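You operate a simulated robot arm through the tools that you are given. There is no shell and no other tool. Be economical: measure what you need, move in short steps, check, and stop when the job is done.

The job below is to be done with a simulated two-armed robot. You get a single attempt, and the scene is never put back.

Task
Open the fridge door, fetch the juice carton and stand it on the sink top, then shut the door. Open the middle drawer. The order is free. Set down upright: juice carton.

It is judged by the outcome, as a careful person would: the job done as asked, and still so three seconds after it is handed in. It fails if anything else is knocked over, pushed out of place, dropped, spilled or broken.

Robot
Two 7-joint arms with three-finger grippers on one trunk, on a base that drives. Base frame: it is fixed to the floor where the robot stands at the start and does not move with it; the origin is under the middle of the robot, x ahead of it, y to its left, z up. Units: cm, degrees, N and s.
The left shoulder is at the start at [7, 14.6, 103.7], the right one opposite. With the tool pointing down near the work surface each hand reaches from about 28 to 68 cm from the robot's upright axis, wherever it stands, measured 20 degrees to its own side. Places, roughly: fridge door [50, -20, 80]; middle drawer [-80, 160, 40]; sink top [60, 100, 90]. Payload 2.2 kg a hand.
Tool frame (each hand has its own): the origin (TCP) lies between the finger pads and is the grasp point; the fingertips stand 2.8 cm ahead of it; z points along the fingers, y is the line along which they close. Largest opening 10.2 cm; the body of the gripper starts 7.1 cm behind the TCP.
Orientation is that of the tool frame in the base frame, as a unit quaternion [w, x, y, z]. With the fingers straight down and closing along the base's y, the tool's x points along the base's -x, its y along +y and its z along -z.

Tools
- The arms move only by the tool apply_moves. It takes "left_moves", "right_moves" or both (then of equal length, played together; a hand with none holds still); each is a list that holds one entry, the list of rows, each a list of 7 numbers: the shift along the base's x, y, z in mm, then the turn, a rotation vector about the base's x, y, z in rad, then the gripper command, from -1 (shut) to 1 (fully open), values between in proportion. In form: [[[dx, dy, dz, ax, ay, az, claw], ...]]. A call has 1 to 8 rows; each row is the pose to reach, as a shift and turn from the pose commanded when the call began. Rows are played at 5 a second. More than 5 cm and 8.6 degrees between two rows, or a gripper value outside its range, and nothing of the call is played. A pose out of reach is approached as far as the arm can. The call stops where the force on the tool passes 40 N (or 10 N more than at its start, if that is more) or the arm is blocked; 0.2 s more then pass. The fingers move at their own pace and stop on an object; they squeeze with about 20 N. The grip force told is the motor's: it shows also when the fingers shut on nothing. Time passes only in rows, and 0.2 s behind the last, so rows that repeat a pose let the fingers close. It gives the time, the measured TCP pose, the force on the tool (base axes), the opening and the grip force at its end, in the units of the frame above (readings bear some noise), with the torque about the TCP (base axes, N m) and any sound that the robot's microphone picked up.
- Cameras (640 x 400 px; columns grow to the right, rows downward): "scene" is now at [12.65, -6.26, 125.53]; the picture's right is [-0.60, -0.80, 0.00], its down [-0.52, 0.39, -0.76] and it looks along [0.61, -0.46, -0.65] (base axes); focal length 218 px, centre (320, 200). "left" rides on the left gripper at [7.2, 3.8, -8.6] in its tool frame; the picture's right is [-0.46, 0.89, 0.00], its down [-0.60, -0.32, -0.73] and it looks along [-0.65, -0.34, 0.68] (tool axes); focal length 256 px, centre (320, 200). "right" rides on the right gripper at [6.9, 4.4, -8.6] in its tool frame; the picture's right is [-0.53, 0.84, 0.00], its down [-0.58, -0.36, -0.73] and it looks along [-0.62, -0.39, 0.68] (tool axes); focal length 256 px, centre (320, 200). There is no depth. A picture from a camera that has moved, and an enlarged one, comes with that camera's place and axes in the base frame and with its lens. The place of the scene camera against the robot may be out by one fixed shift of up to 1.8 cm in any direction.
- get_image(camera): a new picture of that camera. The clock stands still meanwhile.
- slide_trunk(by): slides the trunk up (or, below 0, down) by that many cm; the arms and the scene camera ride with it, the base frame stays. It gives what a move gives, with no picture.
- base_move(legs): drives the robot by 1 to 6 legs, each [ahead, left, turn to the left] in cm, cm and degrees, along the robot's own axes; the way and the turn of a leg run together, so that a leg with both is an arc; at most 150 cm and 180 degrees a leg. The arms and the cameras ride along, it lands a little off, and it stops where it bumps. It gives what a move gives.
- pan_tilt(pan, tilt): turns the head with the scene camera to pan (to the left, within 86 degrees either way) and tilt (down, from -29 to 69), counted from straight ahead of the robot. It gives what a move gives.
- inspect(camera, box): a new picture of the part [left, top, right, bottom] of that camera's present view, enlarged. The clock stands still meanwhile.
- job_done(): hands the job in; it is judged then, once.

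Work in short steps. Places have to be worked out from the pictures, the camera data and where the tool is seen: move nearer, look again, correct. Check each grasp and each placing, and mend what went wrong. You have 165 turns and 122 pictures in all, those below and enlarged ones among them. Open the grippers and draw the arms clear of the work before you hand the job in, unless the task says otherwise; then end with one line.

The tools are called as name(argument=value, ...) on one line, values as JSON. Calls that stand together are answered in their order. apply_moves: Moves the arms, as the interface text tells. Its arguments: {"type":"object","properties":{"left_moves":{"type":"array","items":{"type":"array","items":{"type":"array","items":{"type":"number"}}}},"right_moves":{"type":"array","items":{"type":"array","items":{"type":"array","items":{"type":"number"}}}}},"required":[]} The other tools are called the same way: slide_trunk (by) slides the trunk up or down; base_move (legs) drives the base; pan_tilt (pan, tilt) turns the head that bears the scene camera; get_image (camera) takes a picture; inspect (camera, box) takes an enlarged picture of a part of a camera's view; job_done () hands the job in.

At the start:

```text
clock: 0.0
left_position: [41.4, -0.11, 111.14]
left_tcp_rot: [0.0, -0.001, 1.0, 0.001]
left_wrist_force: [-0.5, 0.0, -0.8]
left_ft_torque: [0.01, -0.03, -0.03]
left_gripper_width: 10.2
left_grasp_force: 0.1
right_position: [29.36, -37.67, 110.31]
right_tcp_rot: [0.0, -0.001, 1.0, -0.001]
right_wrist_force: [0.6, -0.3, 0.5]
right_ft_torque: [-0.02, 0.0, -0.01]
right_gripper_width: 10.22
right_grasp_force: 0.0
trunk travel left (down, up): [-57.5, 36.5]
robot x, y, heading: [0.05, -0.05, 0.1]
head pan, tilt: [-36.8, 40.6]
```

scene: 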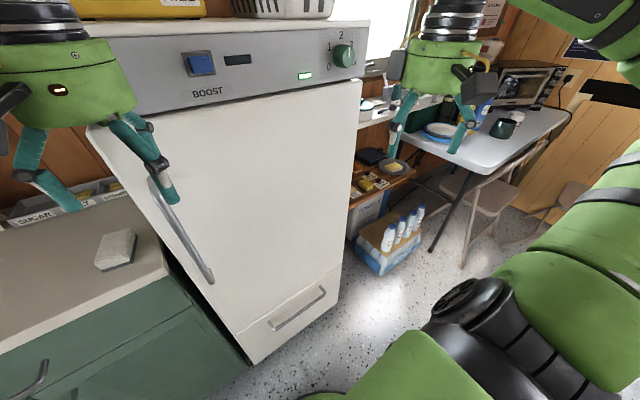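
right: 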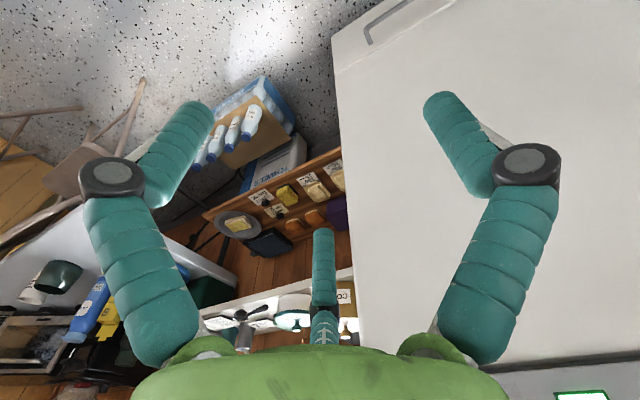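
left: 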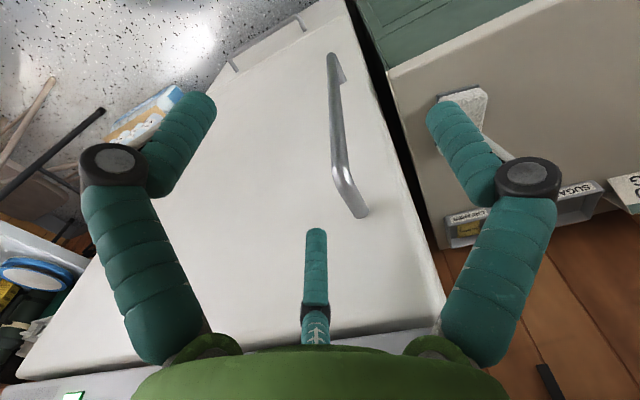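

The fridge stands ahead to the right, with a vertical handle at the door's left edge. I'll look straight ahead and left to learn the rest of the room.

pan_tilt(pan=45, tilt=25)

get_image(camera="scene")

pan_tilt(pan=86, tilt=25)

get_image(camera="scene")

pan_tilt(pan=0, tilt=40)

get_image(camera="scene")

```text
clock: 1.6
left_position: [41.35, -0.1, 111.17]
left_tcp_rot: [0.0, -0.001, 1.0, 0.0]
left_wrist_force: [0.1, -0.4, -0.7]
left_ft_torque: [-0.01, -0.06, 0.02]
left_gripper_width: 10.21
left_grasp_force: 0.0
right_position: [29.24, -37.77, 110.26]
right_tcp_rot: [0.0, 0.001, 1.0, 0.0]
right_wrist_force: [0.9, 0.7, -0.4]
right_ft_torque: [-0.02, -0.01, -0.01]
right_gripper_width: 10.18
right_grasp_force: 0.1
trunk travel left (down, up): [-57.5, 36.5]
robot x, y, heading: [0.17, 0.06, -0.0]
head pan, tilt: [45.0, 25.0]
```

```text
118 pictures are left
camera scene: at [12.4, 5.32, 127.94], right [0.71, -0.71, 0.0], down [-0.3, -0.3, -0.91], along [0.64, 0.64, -0.42], focal length 218 px, centre (320, 200)
```

scene: 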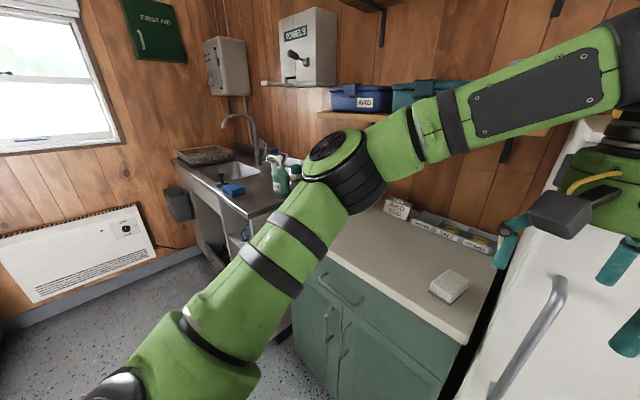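

```text
clock: 2.6
left_position: [41.44, -0.1, 111.19]
left_tcp_rot: [0.0, -0.001, 1.0, 0.0]
left_wrist_force: [0.6, -0.2, 0.3]
left_ft_torque: [-0.03, 0.0, -0.01]
left_gripper_width: 10.19
left_grasp_force: 0.0
right_position: [29.2, -37.72, 110.28]
right_tcp_rot: [0.0, 0.0, 1.0, -0.001]
right_wrist_force: [0.2, 0.3, -0.4]
right_ft_torque: [-0.01, -0.03, 0.0]
right_gripper_width: 10.19
right_grasp_force: 0.0
trunk travel left (down, up): [-57.5, 36.5]
robot x, y, heading: [-0.16, 0.07, -0.2]
head pan, tilt: [85.9, 25.0]
```

```text
117 pictures are left
camera scene: at [6.54, 8.0, 127.94], right [1.0, -0.07, 0.0], down [-0.03, -0.42, -0.91], along [0.06, 0.9, -0.42], focal length 218 px, centre (320, 200)
```

scene: 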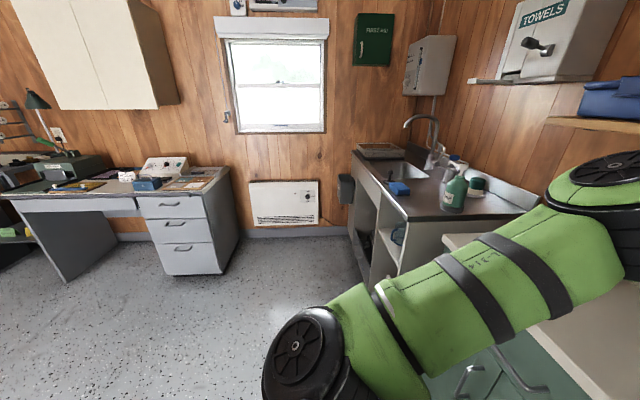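

```text
clock: 4.2
left_position: [41.3, -0.12, 111.07]
left_tcp_rot: [0.001, -0.001, 1.0, 0.0]
left_wrist_force: [0.3, -0.4, 0.2]
left_ft_torque: [0.0, 0.0, -0.02]
left_gripper_width: 10.19
left_grasp_force: 0.1
right_position: [29.24, -37.73, 110.28]
right_tcp_rot: [0.0, 0.001, 1.0, 0.0]
right_wrist_force: [0.1, -0.1, -1.0]
right_ft_torque: [-0.01, 0.04, 0.0]
right_gripper_width: 10.2
right_grasp_force: 0.1
trunk travel left (down, up): [-57.5, 36.5]
robot x, y, heading: [0.1, 0.35, -0.1]
head pan, tilt: [0.0, 40.0]
```

```text
116 pictures are left
camera scene: at [14.38, -1.18, 125.61], right [0.0, -1.0, 0.0], down [-0.64, 0.0, -0.77], along [0.77, 0.0, -0.64], focal length 218 px, centre (320, 200)
```

scene: 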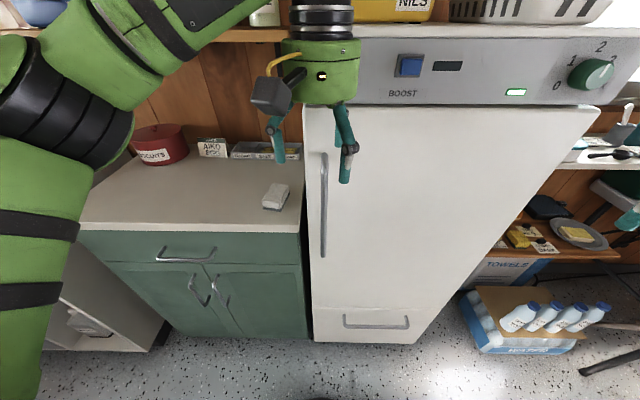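

Door panel is judged at x≈49, y from +1 (handle side) to −44 (hinge); the handle bar is at about [45, −2, 84–109]. I'll look to the right/back before backing off to make room for the swing.

pan_tilt(pan=-86, tilt=35)

get_image(camera="scene")

base_move(legs=[[-18, 6, 0]])

pan_tilt(pan=-20, tilt=30)

get_image(camera="scene")

```text
clock: 5.8
left_position: [41.37, -0.04, 111.14]
left_tcp_rot: [0.0, 0.0, 1.0, 0.0]
left_wrist_force: [0.3, -0.1, -0.1]
left_ft_torque: [-0.03, -0.01, 0.0]
left_gripper_width: 10.19
left_grasp_force: 0.1
right_position: [29.15, -37.59, 110.28]
right_tcp_rot: [-0.001, -0.001, 1.0, 0.0]
right_wrist_force: [-0.9, -0.9, -0.5]
right_ft_torque: [0.01, -0.05, 0.02]
right_gripper_width: 10.19
right_grasp_force: 0.1
trunk travel left (down, up): [-57.5, 36.5]
robot x, y, heading: [0.07, -0.04, 0.1]
head pan, tilt: [-85.9, 35.0]
```

```text
115 pictures are left
camera scene: at [6.51, -9.97, 126.37], right [-1.0, -0.07, 0.0], down [-0.04, 0.57, -0.82], along [0.06, -0.82, -0.57], focal length 218 px, centre (320, 200)
```

scene: 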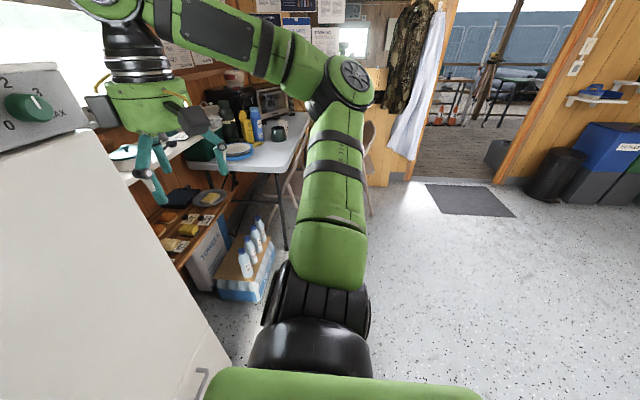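

```text
clock: 7.4
left_position: [23.67, 5.89, 111.18]
left_tcp_rot: [-0.001, 0.002, 1.0, -0.001]
left_wrist_force: [-0.5, -0.4, -0.2]
left_ft_torque: [0.0, 0.02, 0.02]
left_gripper_width: 10.23
left_grasp_force: 0.1
right_position: [11.47, -31.71, 110.25]
right_tcp_rot: [-0.001, 0.002, 1.0, -0.001]
right_wrist_force: [0.5, 0.3, -0.1]
right_ft_torque: [0.0, 0.0, 0.01]
right_gripper_width: 10.2
right_grasp_force: 0.0
trunk travel left (down, up): [-57.5, 36.5]
robot x, y, heading: [-17.83, 5.87, -0.4]
head pan, tilt: [-85.9, 35.0]
```

```text
clock: 8.7
left_position: [23.68, 5.78, 111.21]
left_tcp_rot: [0.0, 0.001, 1.0, 0.0]
left_wrist_force: [0.8, -0.3, 0.4]
left_ft_torque: [0.02, 0.02, 0.05]
left_gripper_width: 10.19
left_grasp_force: 0.1
right_position: [11.34, -31.59, 110.3]
right_tcp_rot: [0.0, 0.002, 1.0, 0.001]
right_wrist_force: [-0.1, -0.2, -0.1]
right_ft_torque: [0.03, 0.03, 0.0]
right_gripper_width: 10.17
right_grasp_force: 0.0
trunk travel left (down, up): [-57.5, 36.5]
robot x, y, heading: [-17.96, 6.06, -0.4]
head pan, tilt: [-20.0, 30.0]
```

```text
114 pictures are left
camera scene: at [-3.32, 1.84, 127.14], right [-0.35, -0.94, 0.0], down [-0.47, 0.17, -0.87], along [0.81, -0.3, -0.5], focal length 218 px, centre (320, 200)
```

scene: 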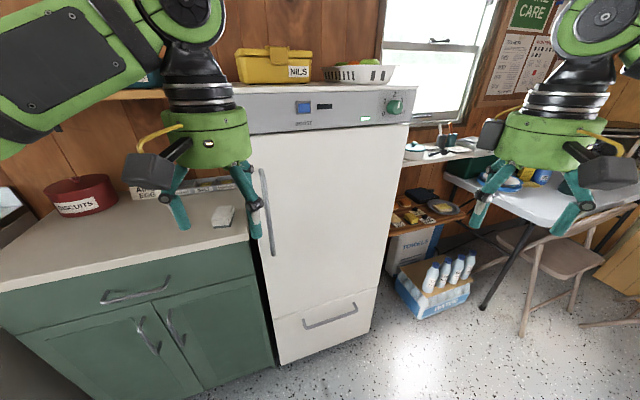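

Second view agrees: handle bar near [45, −2], z 82–108. I turn the right tool to point forward and move the left arm aside.

apply_moves(right_moves=[[[0, 15, -10, 0, -0.145, 0, 1], [0, 30, -20, 0, -0.29, 0, 1], [0, 45, -30, 0, -0.435, 0, 1], [0, 60, -40, 0, -0.58, 0, 1], [0, 75, -50, 0, -0.725, 0, 1], [0, 90, -60, 0, -0.87, 0, 1], [0, 105, -70, 0, -1.015, 0, 1], [0, 120, -80, 0, -1.16, 0, 1]]], left_moves=[[[0, 30, 0, 0, 0, 0, 1], [0, 60, 0, 0, 0, 0, 1], [0, 90, 0, 0, 0, 0, 1], [0, 120, 0, 0, 0, 0, 1], [0, 150, 0, 0, 0, 0, 1], [0, 180, 0, 0, 0, 0, 1], [0, 200, 0, 0, 0, 0, 1], [0, 200, 0, 0, 0, 0, 1]]])

apply_moves(right_moves=[[[30, 30, -10, 0, -0.14, 0, 1], [60, 60, -20, 0, -0.28, 0, 1], [90, 90, -30, 0, -0.41, 0, 1], [120, 120, -50, 0, -0.41, 0, 1], [150, 150, -60, 0, -0.41, 0, 1], [180, 180, -60, 0, -0.41, 0, 1]]])

get_image(camera="scene")

get_image(camera="right")

```text
clock: 10.5
left_position: [23.54, 26.05, 111.1]
left_tcp_rot: [0.0, 0.001, 1.0, 0.0]
left_wrist_force: [0.4, -0.1, 0.1]
left_ft_torque: [0.02, -0.04, -0.01]
left_gripper_width: 10.23
left_grasp_force: 0.0
right_position: [16.93, -27.4, 113.62]
right_tcp_rot: [0.547, 0.001, 0.837, 0.003]
right_wrist_force: [-0.3, 0.1, 0.5]
right_ft_torque: [0.04, 0.0, -0.01]
right_gripper_width: 10.2
right_grasp_force: 0.1
right hand out of reach, approached as far as the arm can: row 5, 6, 7, 8
trunk travel left (down, up): [-57.5, 36.5]
robot x, y, heading: [-17.87, 5.84, -0.2]
head pan, tilt: [-20.0, 30.0]
```

```text
clock: 11.9
left_position: [23.74, 26.15, 111.16]
left_tcp_rot: [0.0, 0.001, 1.0, -0.001]
left_wrist_force: [-0.1, 0.4, -1.8]
left_ft_torque: [-0.03, 0.02, 0.01]
left_gripper_width: 10.21
left_grasp_force: 0.0
right_position: [34.46, -8.7, 107.38]
right_tcp_rot: [0.706, 0.002, 0.708, 0.0]
right_wrist_force: [0.0, -0.3, 0.0]
right_ft_torque: [0.03, -0.01, -0.03]
right_gripper_width: 10.22
right_grasp_force: 0.1
right hand out of reach, approached as far as the arm can: row 1, 2, 3, 4, 5
trunk travel left (down, up): [-57.5, 36.5]
robot x, y, heading: [-17.63, 6.31, -0.6]
head pan, tilt: [-20.0, 30.0]
```

```text
113 pictures are left
camera scene: at [-3.21, 1.98, 127.14], right [-0.35, -0.94, 0.0], down [-0.47, 0.17, -0.87], along [0.81, -0.3, -0.5], focal length 218 px, centre (320, 200)
```

scene: 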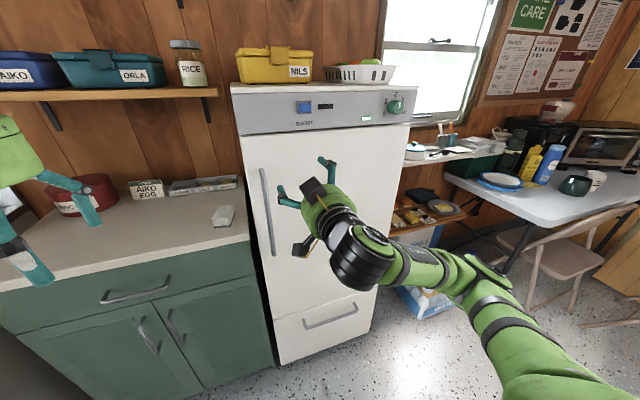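

```text
112 pictures are left
camera right: at [25.68, -4.28, 100.45], right [0.0, 0.84, 0.54], down [-0.73, -0.37, 0.58], along [0.68, -0.39, 0.62], focal length 256 px, centre (320, 200)
```

right: 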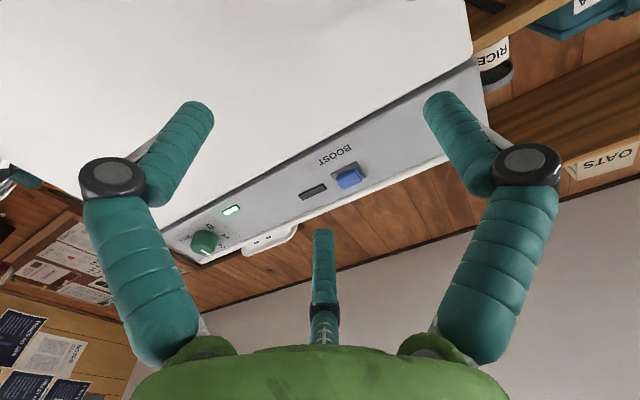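

Right hand now points forward at [34.5, −8.7, 107]. I line it up with the bar at y≈−2, z≈97, 10 cm short.

apply_moves(right_moves=[[[0, 25, -40, 0, 0, 0, 1], [0, 50, -75, 0, 0, 0, 1], [0, 68, -105, 0, 0, 0, 1], [0, 68, -105, 0, 0, 0, 1]]])

inspect(camera="scene", box=[200, 120, 400, 300])

get_image(camera="right")

```text
clock: 12.9
left_position: [23.73, 26.12, 111.18]
left_tcp_rot: [-0.001, 0.002, 1.0, 0.001]
left_wrist_force: [-0.6, -0.1, 0.5]
left_ft_torque: [0.02, -0.04, 0.02]
left_gripper_width: 10.2
left_grasp_force: 0.1
right_position: [34.43, -2.22, 96.55]
right_tcp_rot: [0.707, 0.001, 0.708, 0.003]
right_wrist_force: [0.3, 0.0, 0.0]
right_ft_torque: [0.0, 0.0, -0.04]
right_gripper_width: 10.19
right_grasp_force: 0.0
trunk travel left (down, up): [-57.5, 36.5]
robot x, y, heading: [-17.61, 5.93, -0.3]
head pan, tilt: [-20.0, 30.0]
```

```text
2.22 times, centred on (300, 210) of scene
camera zoom: at [-3.31, 1.82, 127.14], right [-0.35, -0.94, 0.0], down [-0.47, 0.17, -0.87], along [0.81, -0.3, -0.5], focal length 484 px, centre (364, 178)
```

zoom: 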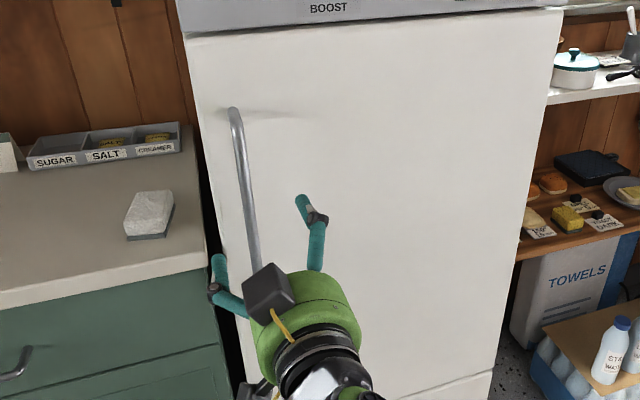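

```text
110 pictures are left
camera right: at [25.71, 2.27, 89.7], right [0.0, 0.84, 0.54], down [-0.73, -0.37, 0.58], along [0.68, -0.39, 0.62], focal length 256 px, centre (320, 200)
```

right: 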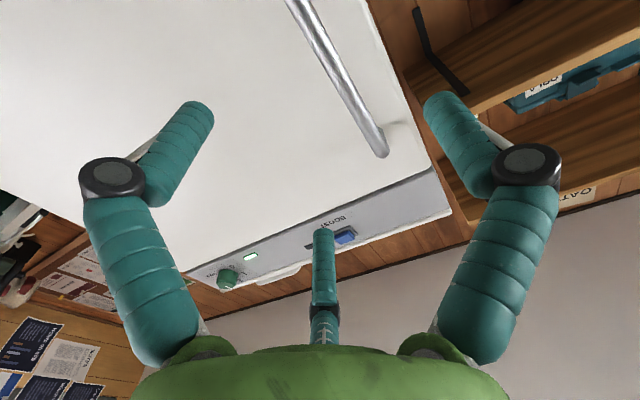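

The bar is at y≈−0.7 by the wrist camera. Advance to x≈43.5 with y corrected, then close.

apply_moves(right_moves=[[[30, 14, 0, 0, 0, 0, 1], [60, 14, 0, 0, 0, 0, 1], [80, 14, 0, 0, 0, 0, 1], [92, 14, 0, 0, 0, 0, 1], [92, 14, 0, 0, 0, 0, 1]]])

get_image(camera="right")

inspect(camera="scene", box=[200, 120, 400, 300])

```text
clock: 14.1
left_position: [23.71, 26.06, 111.17]
left_tcp_rot: [0.0, 0.001, 1.0, 0.0]
left_wrist_force: [-0.2, 0.7, -0.2]
left_ft_torque: [0.01, -0.01, -0.01]
left_gripper_width: 10.22
left_grasp_force: 0.0
right_position: [43.89, -0.75, 96.61]
right_tcp_rot: [0.707, 0.001, 0.708, 0.002]
right_wrist_force: [-0.8, 0.0, 0.1]
right_ft_torque: [-0.01, -0.03, -0.06]
right_gripper_width: 10.2
right_grasp_force: 0.0
trunk travel left (down, up): [-57.5, 36.5]
robot x, y, heading: [-17.91, 6.23, -0.3]
head pan, tilt: [-20.0, 30.0]
```

```text
109 pictures are left
camera right: at [35.14, 3.69, 89.65], right [0.0, 0.84, 0.54], down [-0.73, -0.37, 0.58], along [0.68, -0.39, 0.62], focal length 256 px, centre (320, 200)
```

right: 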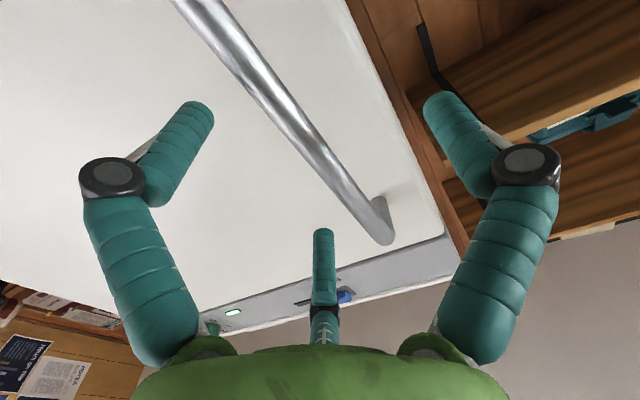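

```text
2.22 times, centred on (300, 210) of scene
camera zoom: at [-3.34, 1.83, 127.15], right [-0.35, -0.94, 0.0], down [-0.47, 0.17, -0.87], along [0.81, -0.3, -0.5], focal length 484 px, centre (364, 178)
```

zoom: 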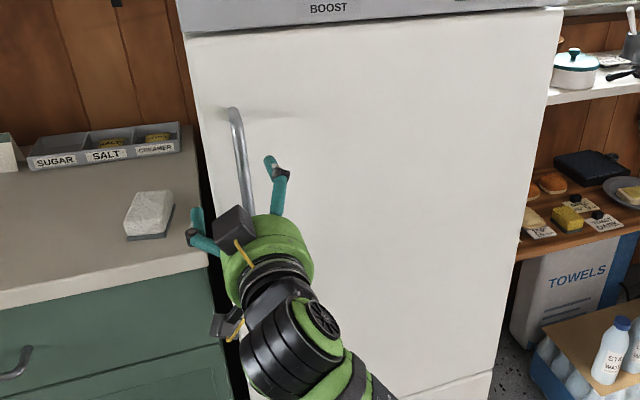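

Triangulating the bar top gives [44.9, −0.3]. Nudge in 9 mm and close.

apply_moves(right_moves=[[[9, 4, 0, 0, 0, 0, 1], [9, 4, 0, 0, 0, 0, 0], [9, 4, 0, 0, 0, 0, -1], [9, 4, 0, 0, 0, 0, -1], [9, 4, 0, 0, 0, 0, -1]]])

get_image(camera="right")

```text
clock: 15.3
left_position: [23.77, 25.48, 111.23]
left_tcp_rot: [0.0, 0.002, 1.0, 0.003]
left_wrist_force: [0.2, 0.6, -0.2]
left_ft_torque: [0.03, 0.0, -0.03]
left_gripper_width: 10.19
left_grasp_force: 0.1
right_position: [44.76, -1.3, 96.3]
right_tcp_rot: [0.703, 0.007, 0.711, -0.002]
right_wrist_force: [-10.8, -26.0, -20.5]
right_ft_torque: [-0.53, -1.07, -0.28]
right_gripper_width: 2.17
right_grasp_force: 44.7
trunk travel left (down, up): [-57.5, 36.5]
robot x, y, heading: [-17.57, 6.16, -0.0]
head pan, tilt: [-20.0, 30.0]
```

```text
107 pictures are left
camera right: at [35.99, 3.36, 89.41], right [0.02, 0.84, 0.54], down [-0.73, -0.36, 0.58], along [0.69, -0.4, 0.61], focal length 256 px, centre (320, 200)
```

right: 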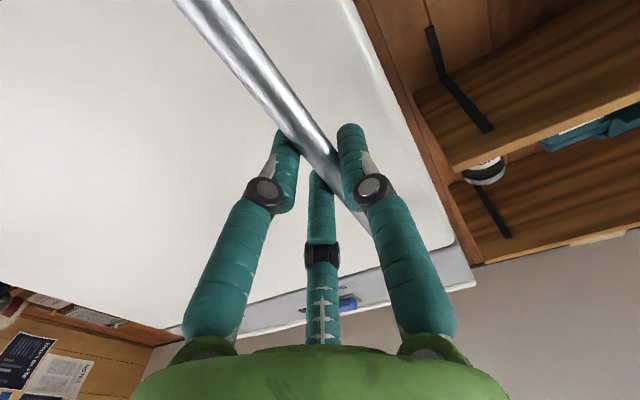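

The bar is gripped (2.2 cm). First I relax the sideways strain, then pull a first 10° of arc about the hinge near [49, −44].

apply_moves(right_moves=[[[0, -8, -4, 0, 0, 0, -1], [0, -8, -4, 0, 0, 0, -1]]])

apply_moves(right_moves=[[[-18, -2, 0, 0, 0, 0.044, -1], [-37, -5, 0, 0, 0, 0.087, -1], [-55, -9, 0, 0, 0, 0.131, -1], [-73, -14, 0, 0, 0, 0.175, -1]]])

get_image(camera="scene")

```text
clock: 15.9
left_position: [23.75, 26.01, 111.22]
left_tcp_rot: [0.0, 0.001, 1.0, 0.001]
left_wrist_force: [0.0, 0.4, 0.2]
left_ft_torque: [0.01, 0.01, -0.06]
left_gripper_width: 10.19
left_grasp_force: 0.0
right_position: [44.77, -1.22, 96.22]
right_tcp_rot: [0.706, 0.003, 0.709, 0.002]
right_wrist_force: [1.5, -11.4, -4.3]
right_ft_torque: [-0.42, 1.76, -0.13]
right_gripper_width: 2.2
right_grasp_force: 44.5
trunk travel left (down, up): [-57.5, 36.5]
robot x, y, heading: [-18.08, 6.26, -0.4]
head pan, tilt: [-20.0, 30.0]
```

```text
clock: 16.9
left_position: [23.89, 25.65, 111.19]
left_tcp_rot: [0.0, 0.001, 1.0, 0.001]
left_wrist_force: [-0.5, 0.0, -0.6]
left_ft_torque: [0.01, -0.01, 0.0]
left_gripper_width: 10.2
left_grasp_force: 0.0
right_position: [37.35, -2.99, 96.23]
right_tcp_rot: [0.703, -0.058, 0.706, 0.062]
right_wrist_force: [3.8, -16.8, -8.9]
right_ft_torque: [-0.42, -0.26, -0.31]
right_gripper_width: 2.17
right_grasp_force: 44.9
trunk travel left (down, up): [-57.5, 36.5]
robot x, y, heading: [-17.74, 6.15, -0.2]
head pan, tilt: [-20.0, 30.0]
```

```text
106 pictures are left
camera scene: at [-3.16, 1.38, 127.11], right [-0.35, -0.94, 0.0], down [-0.47, 0.18, -0.86], along [0.81, -0.3, -0.5], focal length 218 px, centre (320, 200)
```

scene: 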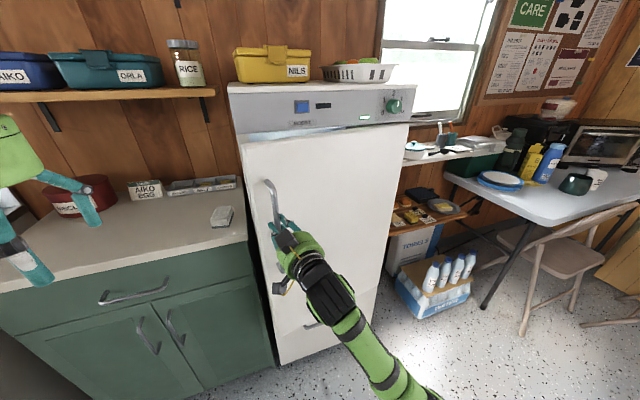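

The door is opening smoothly. Continue the arc to about 30°.

apply_moves(right_moves=[[[-18, -9, 0, 0, 0, 0.044, -1], [-36, -17, 0, 0, 0, 0.087, -1], [-53, -23, 0, 0, 0, 0.131, -1], [-70, -31, 0, 0, 0, 0.175, -1], [-87, -39, 0, 0, 0, 0.218, -1], [-103, -49, 0, 0, 0, 0.262, -1], [-119, -59, 0, 0, 0, 0.305, -1], [-135, -70, 0, 0, 0, 0.349, -1]]])

get_image(camera="scene")

```text
clock: 18.4
left_position: [23.61, 26.43, 111.16]
left_tcp_rot: [-0.001, 0.001, 1.0, -0.001]
left_wrist_force: [1.3, -0.6, 1.0]
left_ft_torque: [0.06, 0.06, -0.02]
left_gripper_width: 10.2
left_grasp_force: 0.0
right_position: [29.49, -6.68, 96.07]
right_tcp_rot: [0.701, -0.159, 0.674, 0.169]
right_wrist_force: [-7.8, 11.6, 11.8]
right_ft_torque: [-0.48, 0.55, 0.03]
right_gripper_width: 2.2
right_grasp_force: 44.7
right hand out of reach, approached as far as the arm can: row 4, 5, 6, 7
trunk travel left (down, up): [-57.5, 36.5]
robot x, y, heading: [-17.77, 6.54, -0.1]
head pan, tilt: [-20.0, 30.0]
stopped in row 7 (right hand): the force on the tool passed its limit at 42 N (the readings are from after the stop); the commanded pose is now the measured one
```

```text
105 pictures are left
camera scene: at [-3.47, 2.04, 127.13], right [-0.35, -0.94, 0.0], down [-0.47, 0.17, -0.87], along [0.81, -0.3, -0.5], focal length 218 px, centre (320, 200)
```

scene: 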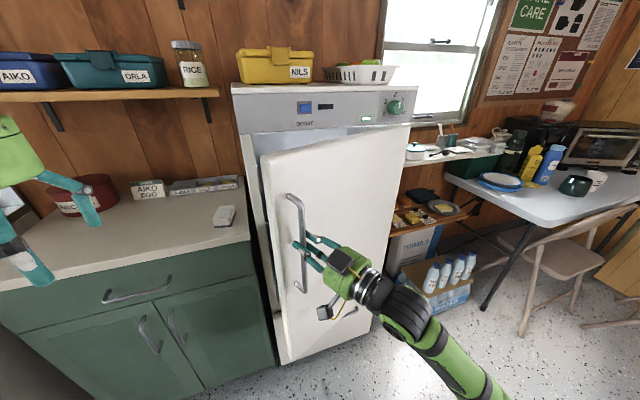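

Door is open ~22° and the right arm is near its joint limits. I release the handle, back off, and use the left hand from above to look into the gap and push the door further.

apply_moves(right_moves=[[[0, 0, 0, 0, 0, 0, 1], [0, 0, 0, 0, 0, 0, 1], [-37, -16, 0, 0, 0, 0, 1], [-60, -60, 0, 0, 0, 0, 1], [-60, -105, 0, 0, 0, 0, 1], [-60, -150, 0, 0, 0, 0, 1]]])

apply_moves(left_moves=[[[40, -20, 50, 0, 0, 0, 1], [80, -40, 60, 0, 0, 0, 0], [120, -70, 60, 0, 0, 0, -1], [160, -100, 60, 0, 0, 0, -1], [180, -130, 60, 0, 0, 0, -1], [180, -160, 60, 0, 0, 0, -1]]])

get_image(camera="scene")

get_image(camera="left")

```text
clock: 19.8
left_position: [23.61, 26.32, 111.09]
left_tcp_rot: [0.0, 0.001, 1.0, 0.0]
left_wrist_force: [-0.1, -0.2, 0.7]
left_ft_torque: [0.0, -0.02, -0.01]
left_gripper_width: 10.23
left_grasp_force: 0.1
right_position: [23.38, -22.19, 95.85]
right_tcp_rot: [0.699, -0.156, 0.677, 0.166]
right_wrist_force: [0.1, 1.1, 0.3]
right_ft_torque: [0.01, 0.02, 0.06]
right_gripper_width: 10.19
right_grasp_force: 0.0
right hand out of reach, approached as far as the arm can: row 3, 4, 5
trunk travel left (down, up): [-57.5, 36.5]
robot x, y, heading: [-17.75, 6.03, -0.1]
head pan, tilt: [-20.0, 30.0]
```

```text
refused: row 1 steps farther than a row can; nothing moved
```

```text
104 pictures are left
camera scene: at [-3.44, 1.87, 127.15], right [-0.35, -0.94, 0.0], down [-0.47, 0.17, -0.87], along [0.81, -0.3, -0.5], focal length 218 px, centre (320, 200)
```

scene: 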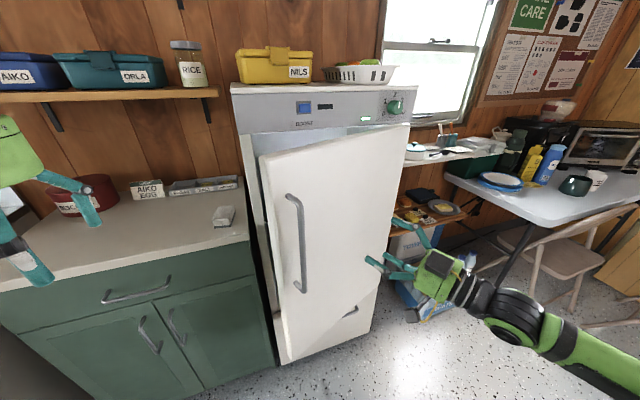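

```text
103 pictures are left
camera left: at [16.29, 29.98, 119.72], right [0.47, 0.88, 0.0], down [0.6, -0.32, 0.73], along [0.65, -0.34, -0.68], focal length 256 px, centre (320, 200)
```

left: 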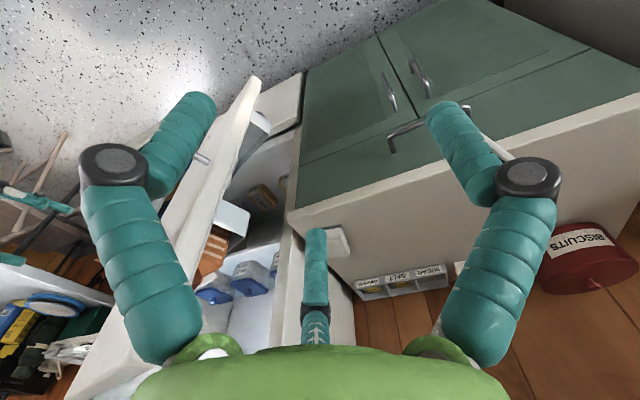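

The left camera can see into the gap; enlarge it.

inspect(camera="left", box=[150, 80, 330, 340])

```text
1.54 times, centred on (240, 210) of left
camera zoom: at [16.29, 29.98, 119.72], right [0.47, 0.88, 0.0], down [0.6, -0.32, 0.73], along [0.65, -0.34, -0.68], focal length 394 px, centre (443, 185)
```

zoom: 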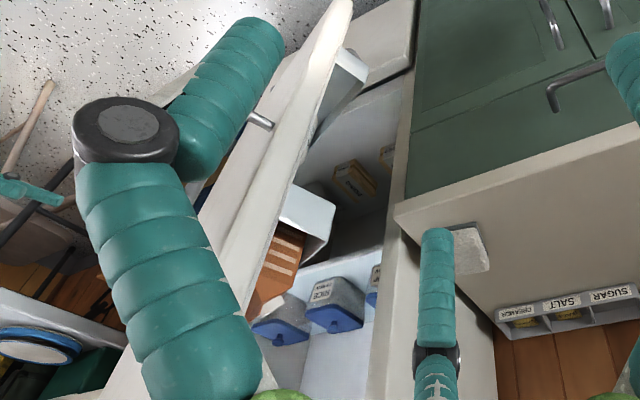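

The gap shows door bins and tubs with blue lids inside. I bring the closed left hand over the gap, to about [44, −3, 118].

apply_moves(left_moves=[[[25, -15, 35, 0, 0, 0, 1], [55, -30, 70, 0, 0, 0, 0], [85, -60, 70, 0, 0, 0, -1], [115, -95, 70, 0, 0, 0, -1], [145, -130, 70, 0, 0, 0, -1], [170, -170, 70, 0, 0, 0, -1], [190, -210, 70, 0, 0, 0, -1], [202, -250, 70, 0, 0, 0, -1]]])

apply_moves(left_moves=[[[3, -20, 0, 0, 0, 0, -1], [3, -43, 0, 0, 0, 0, -1], [3, -43, 0, 0, 0, 0, -1]]])

get_image(camera="scene")

get_image(camera="left")

```text
clock: 21.6
left_position: [34.15, 8.27, 114.39]
left_tcp_rot: [0.0, 0.001, 1.0, 0.0]
left_wrist_force: [-0.6, -0.4, 0.4]
left_ft_torque: [0.01, -0.03, -0.01]
left_gripper_width: 0.22
left_grasp_force: 20.2
left hand out of reach, approached as far as the arm can: row 4, 5, 6, 7, 8
right_position: [23.65, -22.44, 95.66]
right_tcp_rot: [0.698, -0.156, 0.678, 0.167]
right_wrist_force: [1.1, 0.4, -0.2]
right_ft_torque: [0.02, -0.01, 0.01]
right_gripper_width: 10.16
right_grasp_force: 0.0
trunk travel left (down, up): [-57.5, 36.5]
robot x, y, heading: [-17.52, 6.01, -0.2]
head pan, tilt: [-20.0, 30.0]
```

```text
clock: 22.4
left_position: [32.56, 4.07, 113.6]
left_tcp_rot: [-0.001, 0.001, 1.0, -0.001]
left_wrist_force: [0.0, -0.4, 0.1]
left_ft_torque: [-0.01, 0.04, 0.02]
left_gripper_width: 0.21
left_grasp_force: 20.0
left hand out of reach, approached as far as the arm can: row 1, 2, 3
right_position: [23.63, -22.04, 95.81]
right_tcp_rot: [0.699, -0.156, 0.678, 0.165]
right_wrist_force: [-0.4, 0.4, 0.3]
right_ft_torque: [-0.02, -0.04, -0.01]
right_gripper_width: 10.2
right_grasp_force: 0.1
trunk travel left (down, up): [-57.5, 36.5]
robot x, y, heading: [-17.66, 6.25, -0.2]
head pan, tilt: [-20.0, 30.0]
```

```text
101 pictures are left
camera scene: at [-3.32, 1.99, 127.15], right [-0.35, -0.94, 0.0], down [-0.47, 0.17, -0.87], along [0.81, -0.3, -0.5], focal length 218 px, centre (320, 200)
```

scene: 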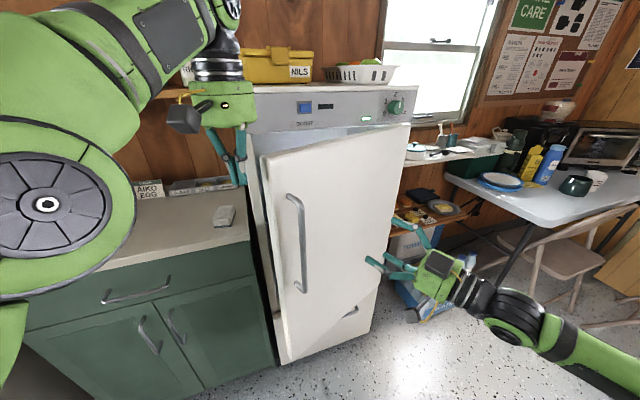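

```text
100 pictures are left
camera left: at [25.33, 7.95, 122.12], right [0.47, 0.88, 0.0], down [0.6, -0.32, 0.73], along [0.65, -0.34, -0.68], focal length 256 px, centre (320, 200)
```

left: 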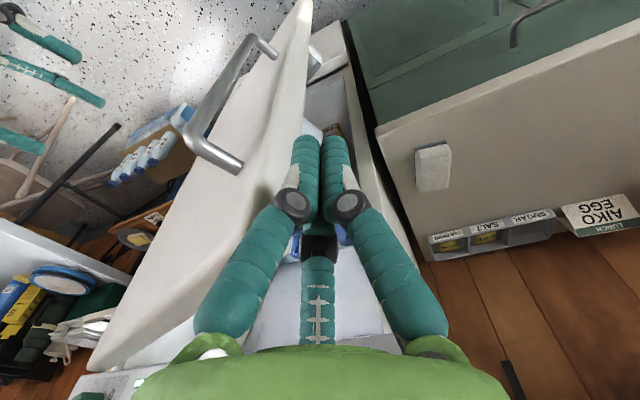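

The reach is limited by height; raise the trunk 15 cm and then go to the gap.

slide_trunk(by=15)

apply_moves(left_moves=[[[20, 15, -30, 0, 0, 0, -1], [50, 15, -60, 0, 0, 0, -1], [85, 15, -85, 0, 0, 0, -1], [112, 15, -90, 0, 0, 0, -1], [112, 15, -90, 0, 0, 0, -1]]])

get_image(camera="left")

```text
clock: 24.1
left_position: [32.67, 4.17, 128.54]
left_tcp_rot: [-0.001, 0.001, 1.0, 0.0]
left_wrist_force: [-0.8, -0.4, 0.3]
left_ft_torque: [0.01, 0.02, -0.01]
left_gripper_width: 0.23
left_grasp_force: 19.8
right_position: [23.58, -22.25, 110.73]
right_tcp_rot: [0.698, -0.157, 0.679, 0.165]
right_wrist_force: [-0.7, 0.3, 0.0]
right_ft_torque: [-0.02, -0.02, -0.02]
right_gripper_width: 10.22
right_grasp_force: 0.0
trunk travel left (down, up): [-72.5, 21.5]
robot x, y, heading: [-17.8, 6.18, -0.3]
head pan, tilt: [-20.0, 30.0]
```

```text
clock: 25.4
left_position: [40.02, 6.99, 117.87]
left_tcp_rot: [0.0, 0.001, 1.0, 0.0]
left_wrist_force: [-0.4, 0.1, -0.3]
left_ft_torque: [-0.01, 0.01, 0.0]
left_gripper_width: 0.23
left_grasp_force: 19.8
left hand out of reach, approached as far as the arm can: row 2, 3, 4, 5
right_position: [23.63, -22.39, 110.63]
right_tcp_rot: [0.698, -0.156, 0.679, 0.166]
right_wrist_force: [-0.5, 0.7, 0.0]
right_ft_torque: [0.0, 0.0, 0.01]
right_gripper_width: 10.21
right_grasp_force: 0.1
trunk travel left (down, up): [-72.5, 21.5]
robot x, y, heading: [-17.69, 6.14, 0.2]
head pan, tilt: [-20.0, 30.0]
```

```text
99 pictures are left
camera left: at [32.69, 10.81, 126.32], right [0.47, 0.88, 0.0], down [0.6, -0.32, 0.73], along [0.65, -0.34, -0.68], focal length 256 px, centre (320, 200)
```

left: 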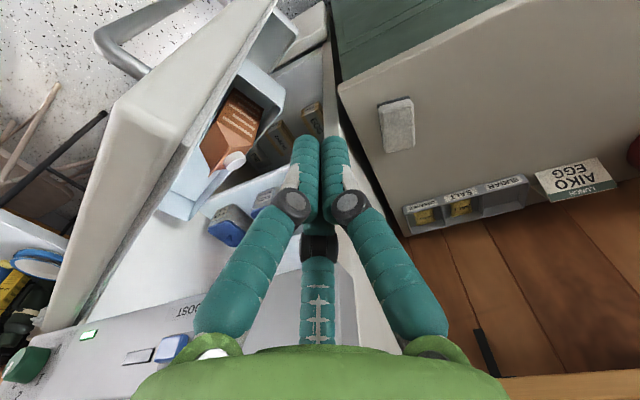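

The juice carton (orange gable top) sits in the top door bin. I drive 5 cm forward, then move the hand to above the gap behind the door's edge.

base_move(legs=[[5, 0, 0]])

apply_moves(left_moves=[[[0, -30, 0, 0, 0, 0, -1], [0, -60, 0, 0, 0, 0, -1], [0, -85, 0, 0, 0, 0, -1], [0, -85, 0, 0, 0, 0, -1]]])

get_image(camera="left")

get_image(camera="scene")

```text
clock: 26.3
left_position: [44.35, 7.03, 118.11]
left_tcp_rot: [0.003, 0.002, 1.0, -0.001]
left_wrist_force: [0.4, -0.5, 0.2]
left_ft_torque: [0.03, -0.03, -0.02]
left_gripper_width: 0.23
left_grasp_force: 20.3
right_position: [27.93, -22.3, 110.99]
right_tcp_rot: [0.7, -0.155, 0.678, 0.163]
right_wrist_force: [0.4, -0.6, 0.3]
right_ft_torque: [-0.03, 0.01, -0.03]
right_gripper_width: 10.21
right_grasp_force: 0.0
trunk travel left (down, up): [-72.5, 21.5]
robot x, y, heading: [-13.35, 6.37, -0.6]
head pan, tilt: [-20.0, 30.0]
```

```text
clock: 27.3
left_position: [42.13, 0.82, 117.13]
left_tcp_rot: [0.001, 0.001, 1.0, -0.002]
left_wrist_force: [-0.3, -0.5, 0.2]
left_ft_torque: [-0.02, 0.01, 0.0]
left_gripper_width: 0.2
left_grasp_force: 19.8
left hand out of reach, approached as far as the arm can: row 1, 2, 3, 4
right_position: [28.41, -22.37, 110.76]
right_tcp_rot: [0.698, -0.156, 0.679, 0.165]
right_wrist_force: [0.1, -0.2, -0.5]
right_ft_torque: [0.0, 0.02, -0.02]
right_gripper_width: 10.19
right_grasp_force: 0.0
trunk travel left (down, up): [-72.5, 21.5]
robot x, y, heading: [-13.02, 6.13, -0.4]
head pan, tilt: [-20.0, 30.0]
```

```text
98 pictures are left
camera left: at [34.86, 4.65, 125.61], right [0.47, 0.88, 0.0], down [0.6, -0.32, 0.73], along [0.65, -0.34, -0.68], focal length 256 px, centre (320, 200)
```

left: 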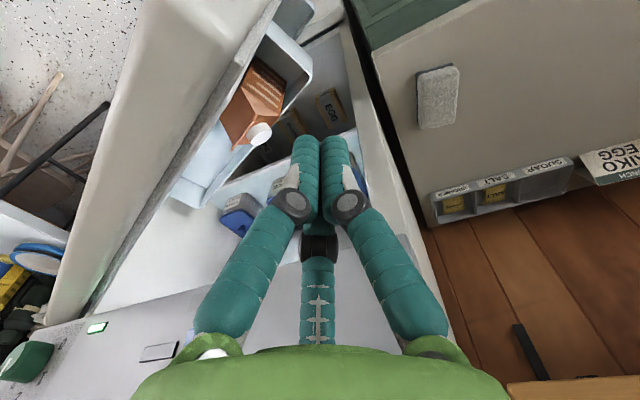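

```text
97 pictures are left
camera scene: at [1.41, 1.86, 142.15], right [-0.35, -0.94, 0.0], down [-0.47, 0.17, -0.87], along [0.81, -0.3, -0.5], focal length 218 px, centre (320, 200)
```

scene: 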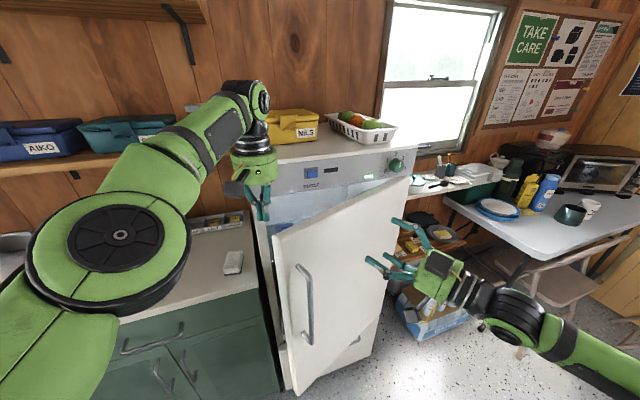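

The door's inner edge is at about x≈37, y≈+2, so the fingers at [42, 0.8] are already behind it. Lower into the gap.

apply_moves(left_moves=[[[5, 0, -30, 0, 0, 0, -1], [8, -5, -60, 0, 0, 0, -1], [8, -15, -80, 0, 0, 0, -1], [8, -20, -80, 0, 0, 0, -1]]])

get_image(camera="left")

```text
clock: 28.3
left_position: [43.06, -1.17, 109.29]
left_tcp_rot: [0.0, 0.001, 1.0, 0.0]
left_wrist_force: [-0.3, 0.7, 0.5]
left_ft_torque: [-0.02, -0.01, 0.01]
left_gripper_width: 0.2
left_grasp_force: 20.3
right_position: [28.34, -22.28, 110.75]
right_tcp_rot: [0.699, -0.155, 0.679, 0.165]
right_wrist_force: [-0.4, -0.1, -0.1]
right_ft_torque: [0.03, 0.02, -0.01]
right_gripper_width: 10.2
right_grasp_force: 0.1
trunk travel left (down, up): [-72.5, 21.5]
robot x, y, heading: [-13.0, 6.15, -0.3]
head pan, tilt: [-20.0, 30.0]
```

```text
96 pictures are left
camera left: at [35.87, 2.7, 117.64], right [0.47, 0.88, 0.0], down [0.6, -0.32, 0.73], along [0.65, -0.34, -0.68], focal length 256 px, centre (320, 200)
```

left: 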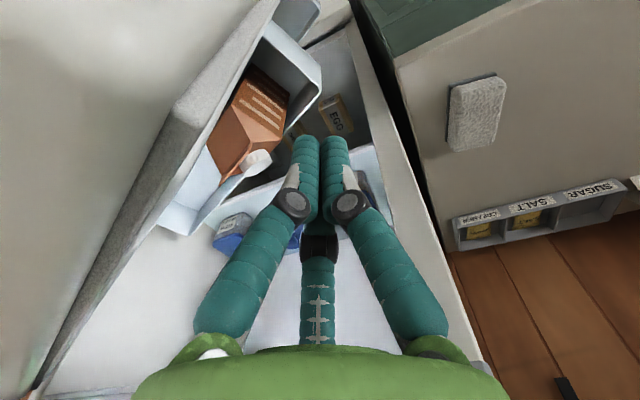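

The fingers are behind the door's edge. First I move the right arm out of the door's path, to the robot's right side with fingers down.

apply_moves(right_moves=[[[-36, -16, 0, -0.031, 0.131, -0.029, 1], [-72, -33, 0, -0.062, 0.262, -0.058, 1], [-108, -50, 0, -0.093, 0.392, -0.087, 1], [-144, -66, 0, -0.124, 0.523, -0.116, 1], [-180, -83, 0, -0.155, 0.654, -0.145, 1], [-216, -100, 0, -0.186, 0.785, -0.174, 1], [-252, -116, 0, -0.216, 0.916, -0.203, 1], [-288, -133, 0, -0.247, 1.047, -0.232, 1]]])

apply_moves(right_moves=[[[-36, -16, 0, -0.031, 0.131, -0.029, 1], [-72, -33, 0, -0.062, 0.262, -0.058, 1], [-108, -50, 0, -0.093, 0.392, -0.087, 1], [-144, -66, 0, -0.124, 0.523, -0.116, 1]]])

get_image(camera="scene")

```text
clock: 30.1
left_position: [43.25, -1.08, 109.15]
left_tcp_rot: [0.001, 0.002, 1.0, 0.0]
left_wrist_force: [0.3, -0.2, 0.3]
left_ft_torque: [0.02, 0.0, -0.03]
left_gripper_width: 0.23
left_grasp_force: 20.2
right_position: [-0.36, -35.66, 111.11]
right_tcp_rot: [0.257, -0.058, 0.963, 0.062]
right_wrist_force: [-0.5, 0.3, -0.4]
right_ft_torque: [0.02, -0.02, 0.0]
right_gripper_width: 10.19
right_grasp_force: 0.1
right hand out of reach, approached as far as the arm can: row 1, 2, 3, 4, 5
trunk travel left (down, up): [-72.5, 21.5]
robot x, y, heading: [-12.83, 6.37, -0.3]
head pan, tilt: [-20.0, 30.0]
```

```text
clock: 31.1
left_position: [43.04, -1.07, 109.23]
left_tcp_rot: [0.001, 0.002, 1.0, 0.001]
left_wrist_force: [-0.7, -0.4, 1.0]
left_ft_torque: [0.05, -0.01, -0.01]
left_gripper_width: 0.2
left_grasp_force: 19.9
right_position: [-13.57, -42.81, 98.23]
right_tcp_rot: [0.005, -0.001, 1.0, -0.003]
right_wrist_force: [0.5, 0.1, 0.0]
right_ft_torque: [0.04, -0.01, -0.01]
right_gripper_width: 10.18
right_grasp_force: 0.0
right hand out of reach, approached as far as the arm can: row 2, 3, 4
trunk travel left (down, up): [-72.5, 21.5]
robot x, y, heading: [-13.18, 5.94, -0.3]
head pan, tilt: [-20.0, 30.0]
```

```text
95 pictures are left
camera scene: at [1.3, 1.86, 142.17], right [-0.35, -0.94, 0.0], down [-0.47, 0.17, -0.87], along [0.81, -0.3, -0.5], focal length 218 px, centre (320, 200)
```

scene: 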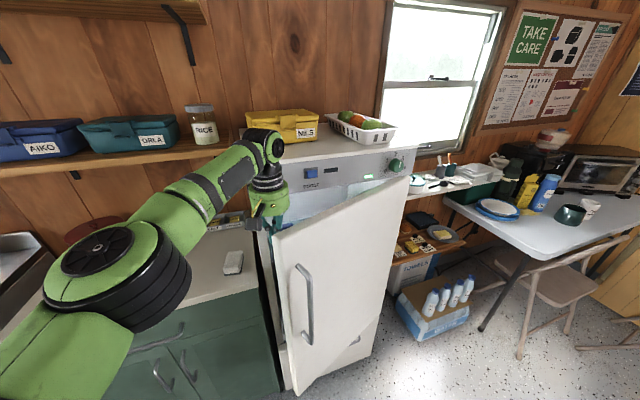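

Right arm is clear. Sweep the left fingers along an arc about the hinge to push the door open.

apply_moves(left_moves=[[[-30, -6, 0, 0, 0, 0, -1], [-59, -13, 0, 0, 0, 0, -1], [-88, -22, 0, 0, 0, 0, -1], [-116, -33, 0, 0, 0, 0, -1], [-143, -47, 0, 0, 0, 0, -1], [-169, -62, 0, 0, 0, 0, -1], [-194, -79, 0, 0, 0, 0, -1], [-218, -97, 0, 0, 0, 0, -1]]])

get_image(camera="scene")

get_image(camera="left")

```text
clock: 32.9
left_position: [20.68, -10.66, 109.07]
left_tcp_rot: [0.0, 0.002, 1.0, 0.001]
left_wrist_force: [-0.1, -0.4, 1.2]
left_ft_torque: [0.06, 0.0, 0.04]
left_gripper_width: 0.2
left_grasp_force: 19.9
right_position: [-13.45, -42.78, 98.18]
right_tcp_rot: [0.006, 0.0, 1.0, -0.004]
right_wrist_force: [0.3, -0.1, -0.2]
right_ft_torque: [-0.01, -0.02, 0.0]
right_gripper_width: 10.22
right_grasp_force: 0.0
trunk travel left (down, up): [-72.5, 21.5]
robot x, y, heading: [-13.18, 5.97, -0.4]
head pan, tilt: [-20.0, 30.0]
```

```text
94 pictures are left
camera scene: at [1.36, 1.75, 142.15], right [-0.35, -0.94, 0.0], down [-0.47, 0.17, -0.87], along [0.81, -0.3, -0.5], focal length 218 px, centre (320, 200)
```

scene: 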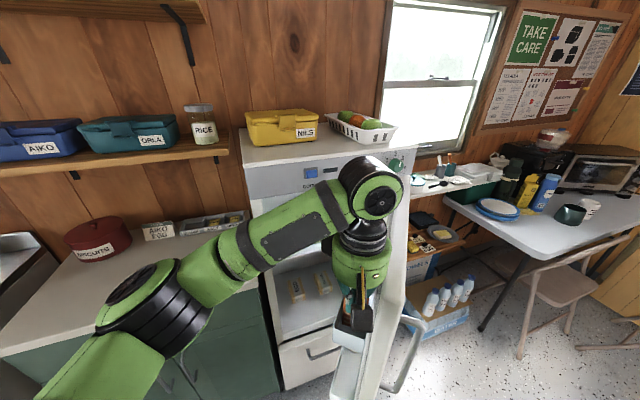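

```text
93 pictures are left
camera left: at [13.39, -7.0, 117.66], right [0.47, 0.88, 0.0], down [0.6, -0.32, 0.73], along [0.65, -0.34, -0.68], focal length 256 px, centre (320, 200)
```

left: 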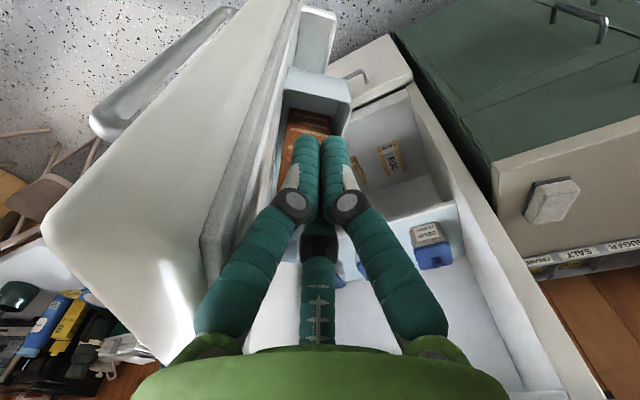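

The door is now around 55–60° open. I raise the left hand straight up and away, then look.

apply_moves(left_moves=[[[0, 0, 30, 0, 0, 0, -1], [0, 10, 60, 0, 0, 0, -1], [0, 50, 70, 0, 0, 0, -1], [0, 100, 70, 0, 0, 0, 0], [0, 150, 70, 0, 0, 0, 1], [0, 200, 70, 0, 0, 0, 1], [0, 250, 70, 0, 0, 0, 1], [0, 300, 70, 0, 0, 0, 1]]])

pan_tilt(pan=-30, tilt=45)

get_image(camera="scene")

get_image(camera="left")

```text
clock: 34.7
left_position: [20.82, 19.72, 116.05]
left_tcp_rot: [0.0, 0.002, 1.0, -0.001]
left_wrist_force: [-0.4, 0.6, 0.7]
left_ft_torque: [-0.06, -0.05, 0.0]
left_gripper_width: 10.19
left_grasp_force: 0.0
right_position: [-13.53, -42.55, 98.3]
right_tcp_rot: [0.006, 0.0, 1.0, -0.005]
right_wrist_force: [-0.3, 0.7, 0.8]
right_ft_torque: [-0.01, -0.01, 0.02]
right_gripper_width: 10.21
right_grasp_force: 0.1
trunk travel left (down, up): [-72.5, 21.5]
robot x, y, heading: [-12.62, 6.38, -0.2]
head pan, tilt: [-20.0, 30.0]
```

```text
clock: 35.4
left_position: [20.91, 19.3, 116.03]
left_tcp_rot: [0.001, 0.002, 1.0, 0.0]
left_wrist_force: [-0.1, 0.0, -0.1]
left_ft_torque: [0.03, 0.0, 0.0]
left_gripper_width: 10.18
left_grasp_force: 0.0
right_position: [-13.31, -42.81, 98.2]
right_tcp_rot: [0.005, -0.001, 1.0, -0.004]
right_wrist_force: [-0.6, 0.2, -1.1]
right_ft_torque: [0.04, 0.0, 0.03]
right_gripper_width: 10.22
right_grasp_force: 0.1
trunk travel left (down, up): [-72.5, 21.5]
robot x, y, heading: [-12.91, 6.74, 0.0]
head pan, tilt: [-30.0, 45.0]
```

```text
92 pictures are left
camera scene: at [0.07, 0.85, 139.89], right [-0.5, -0.86, 0.0], down [-0.61, 0.36, -0.71], along [0.61, -0.36, -0.71], focal length 218 px, centre (320, 200)
```

scene: 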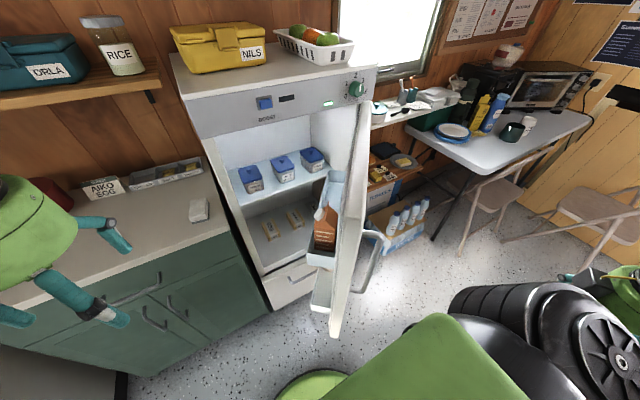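

```text
91 pictures are left
camera left: at [13.65, 23.11, 124.63], right [0.47, 0.88, 0.0], down [0.6, -0.32, 0.73], along [0.65, -0.34, -0.68], focal length 256 px, centre (320, 200)
```

left: 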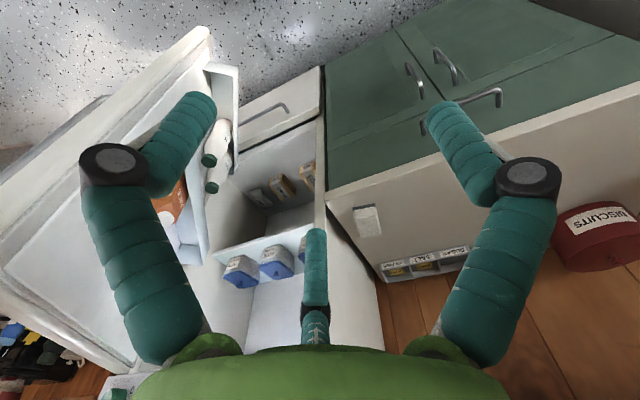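

Excellent: the door is wide open and the carton stands in a door bin. Enlarge it.

inspect(camera="scene", box=[220, 100, 420, 345])

```text
1.63 times, centred on (320, 222) of scene
camera zoom: at [0.07, 0.85, 139.89], right [-0.5, -0.86, 0.0], down [-0.61, 0.36, -0.71], along [0.61, -0.36, -0.71], focal length 355 px, centre (320, 163)
```

zoom: 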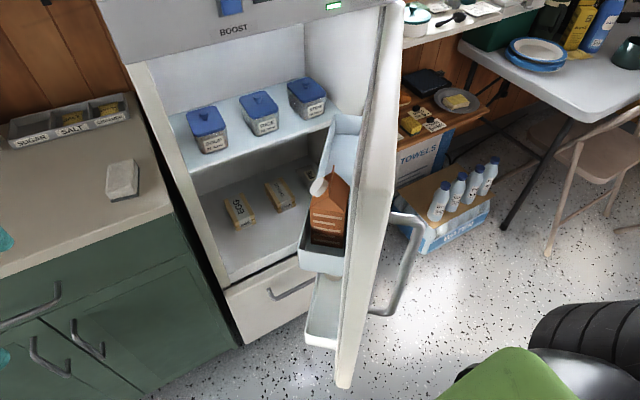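

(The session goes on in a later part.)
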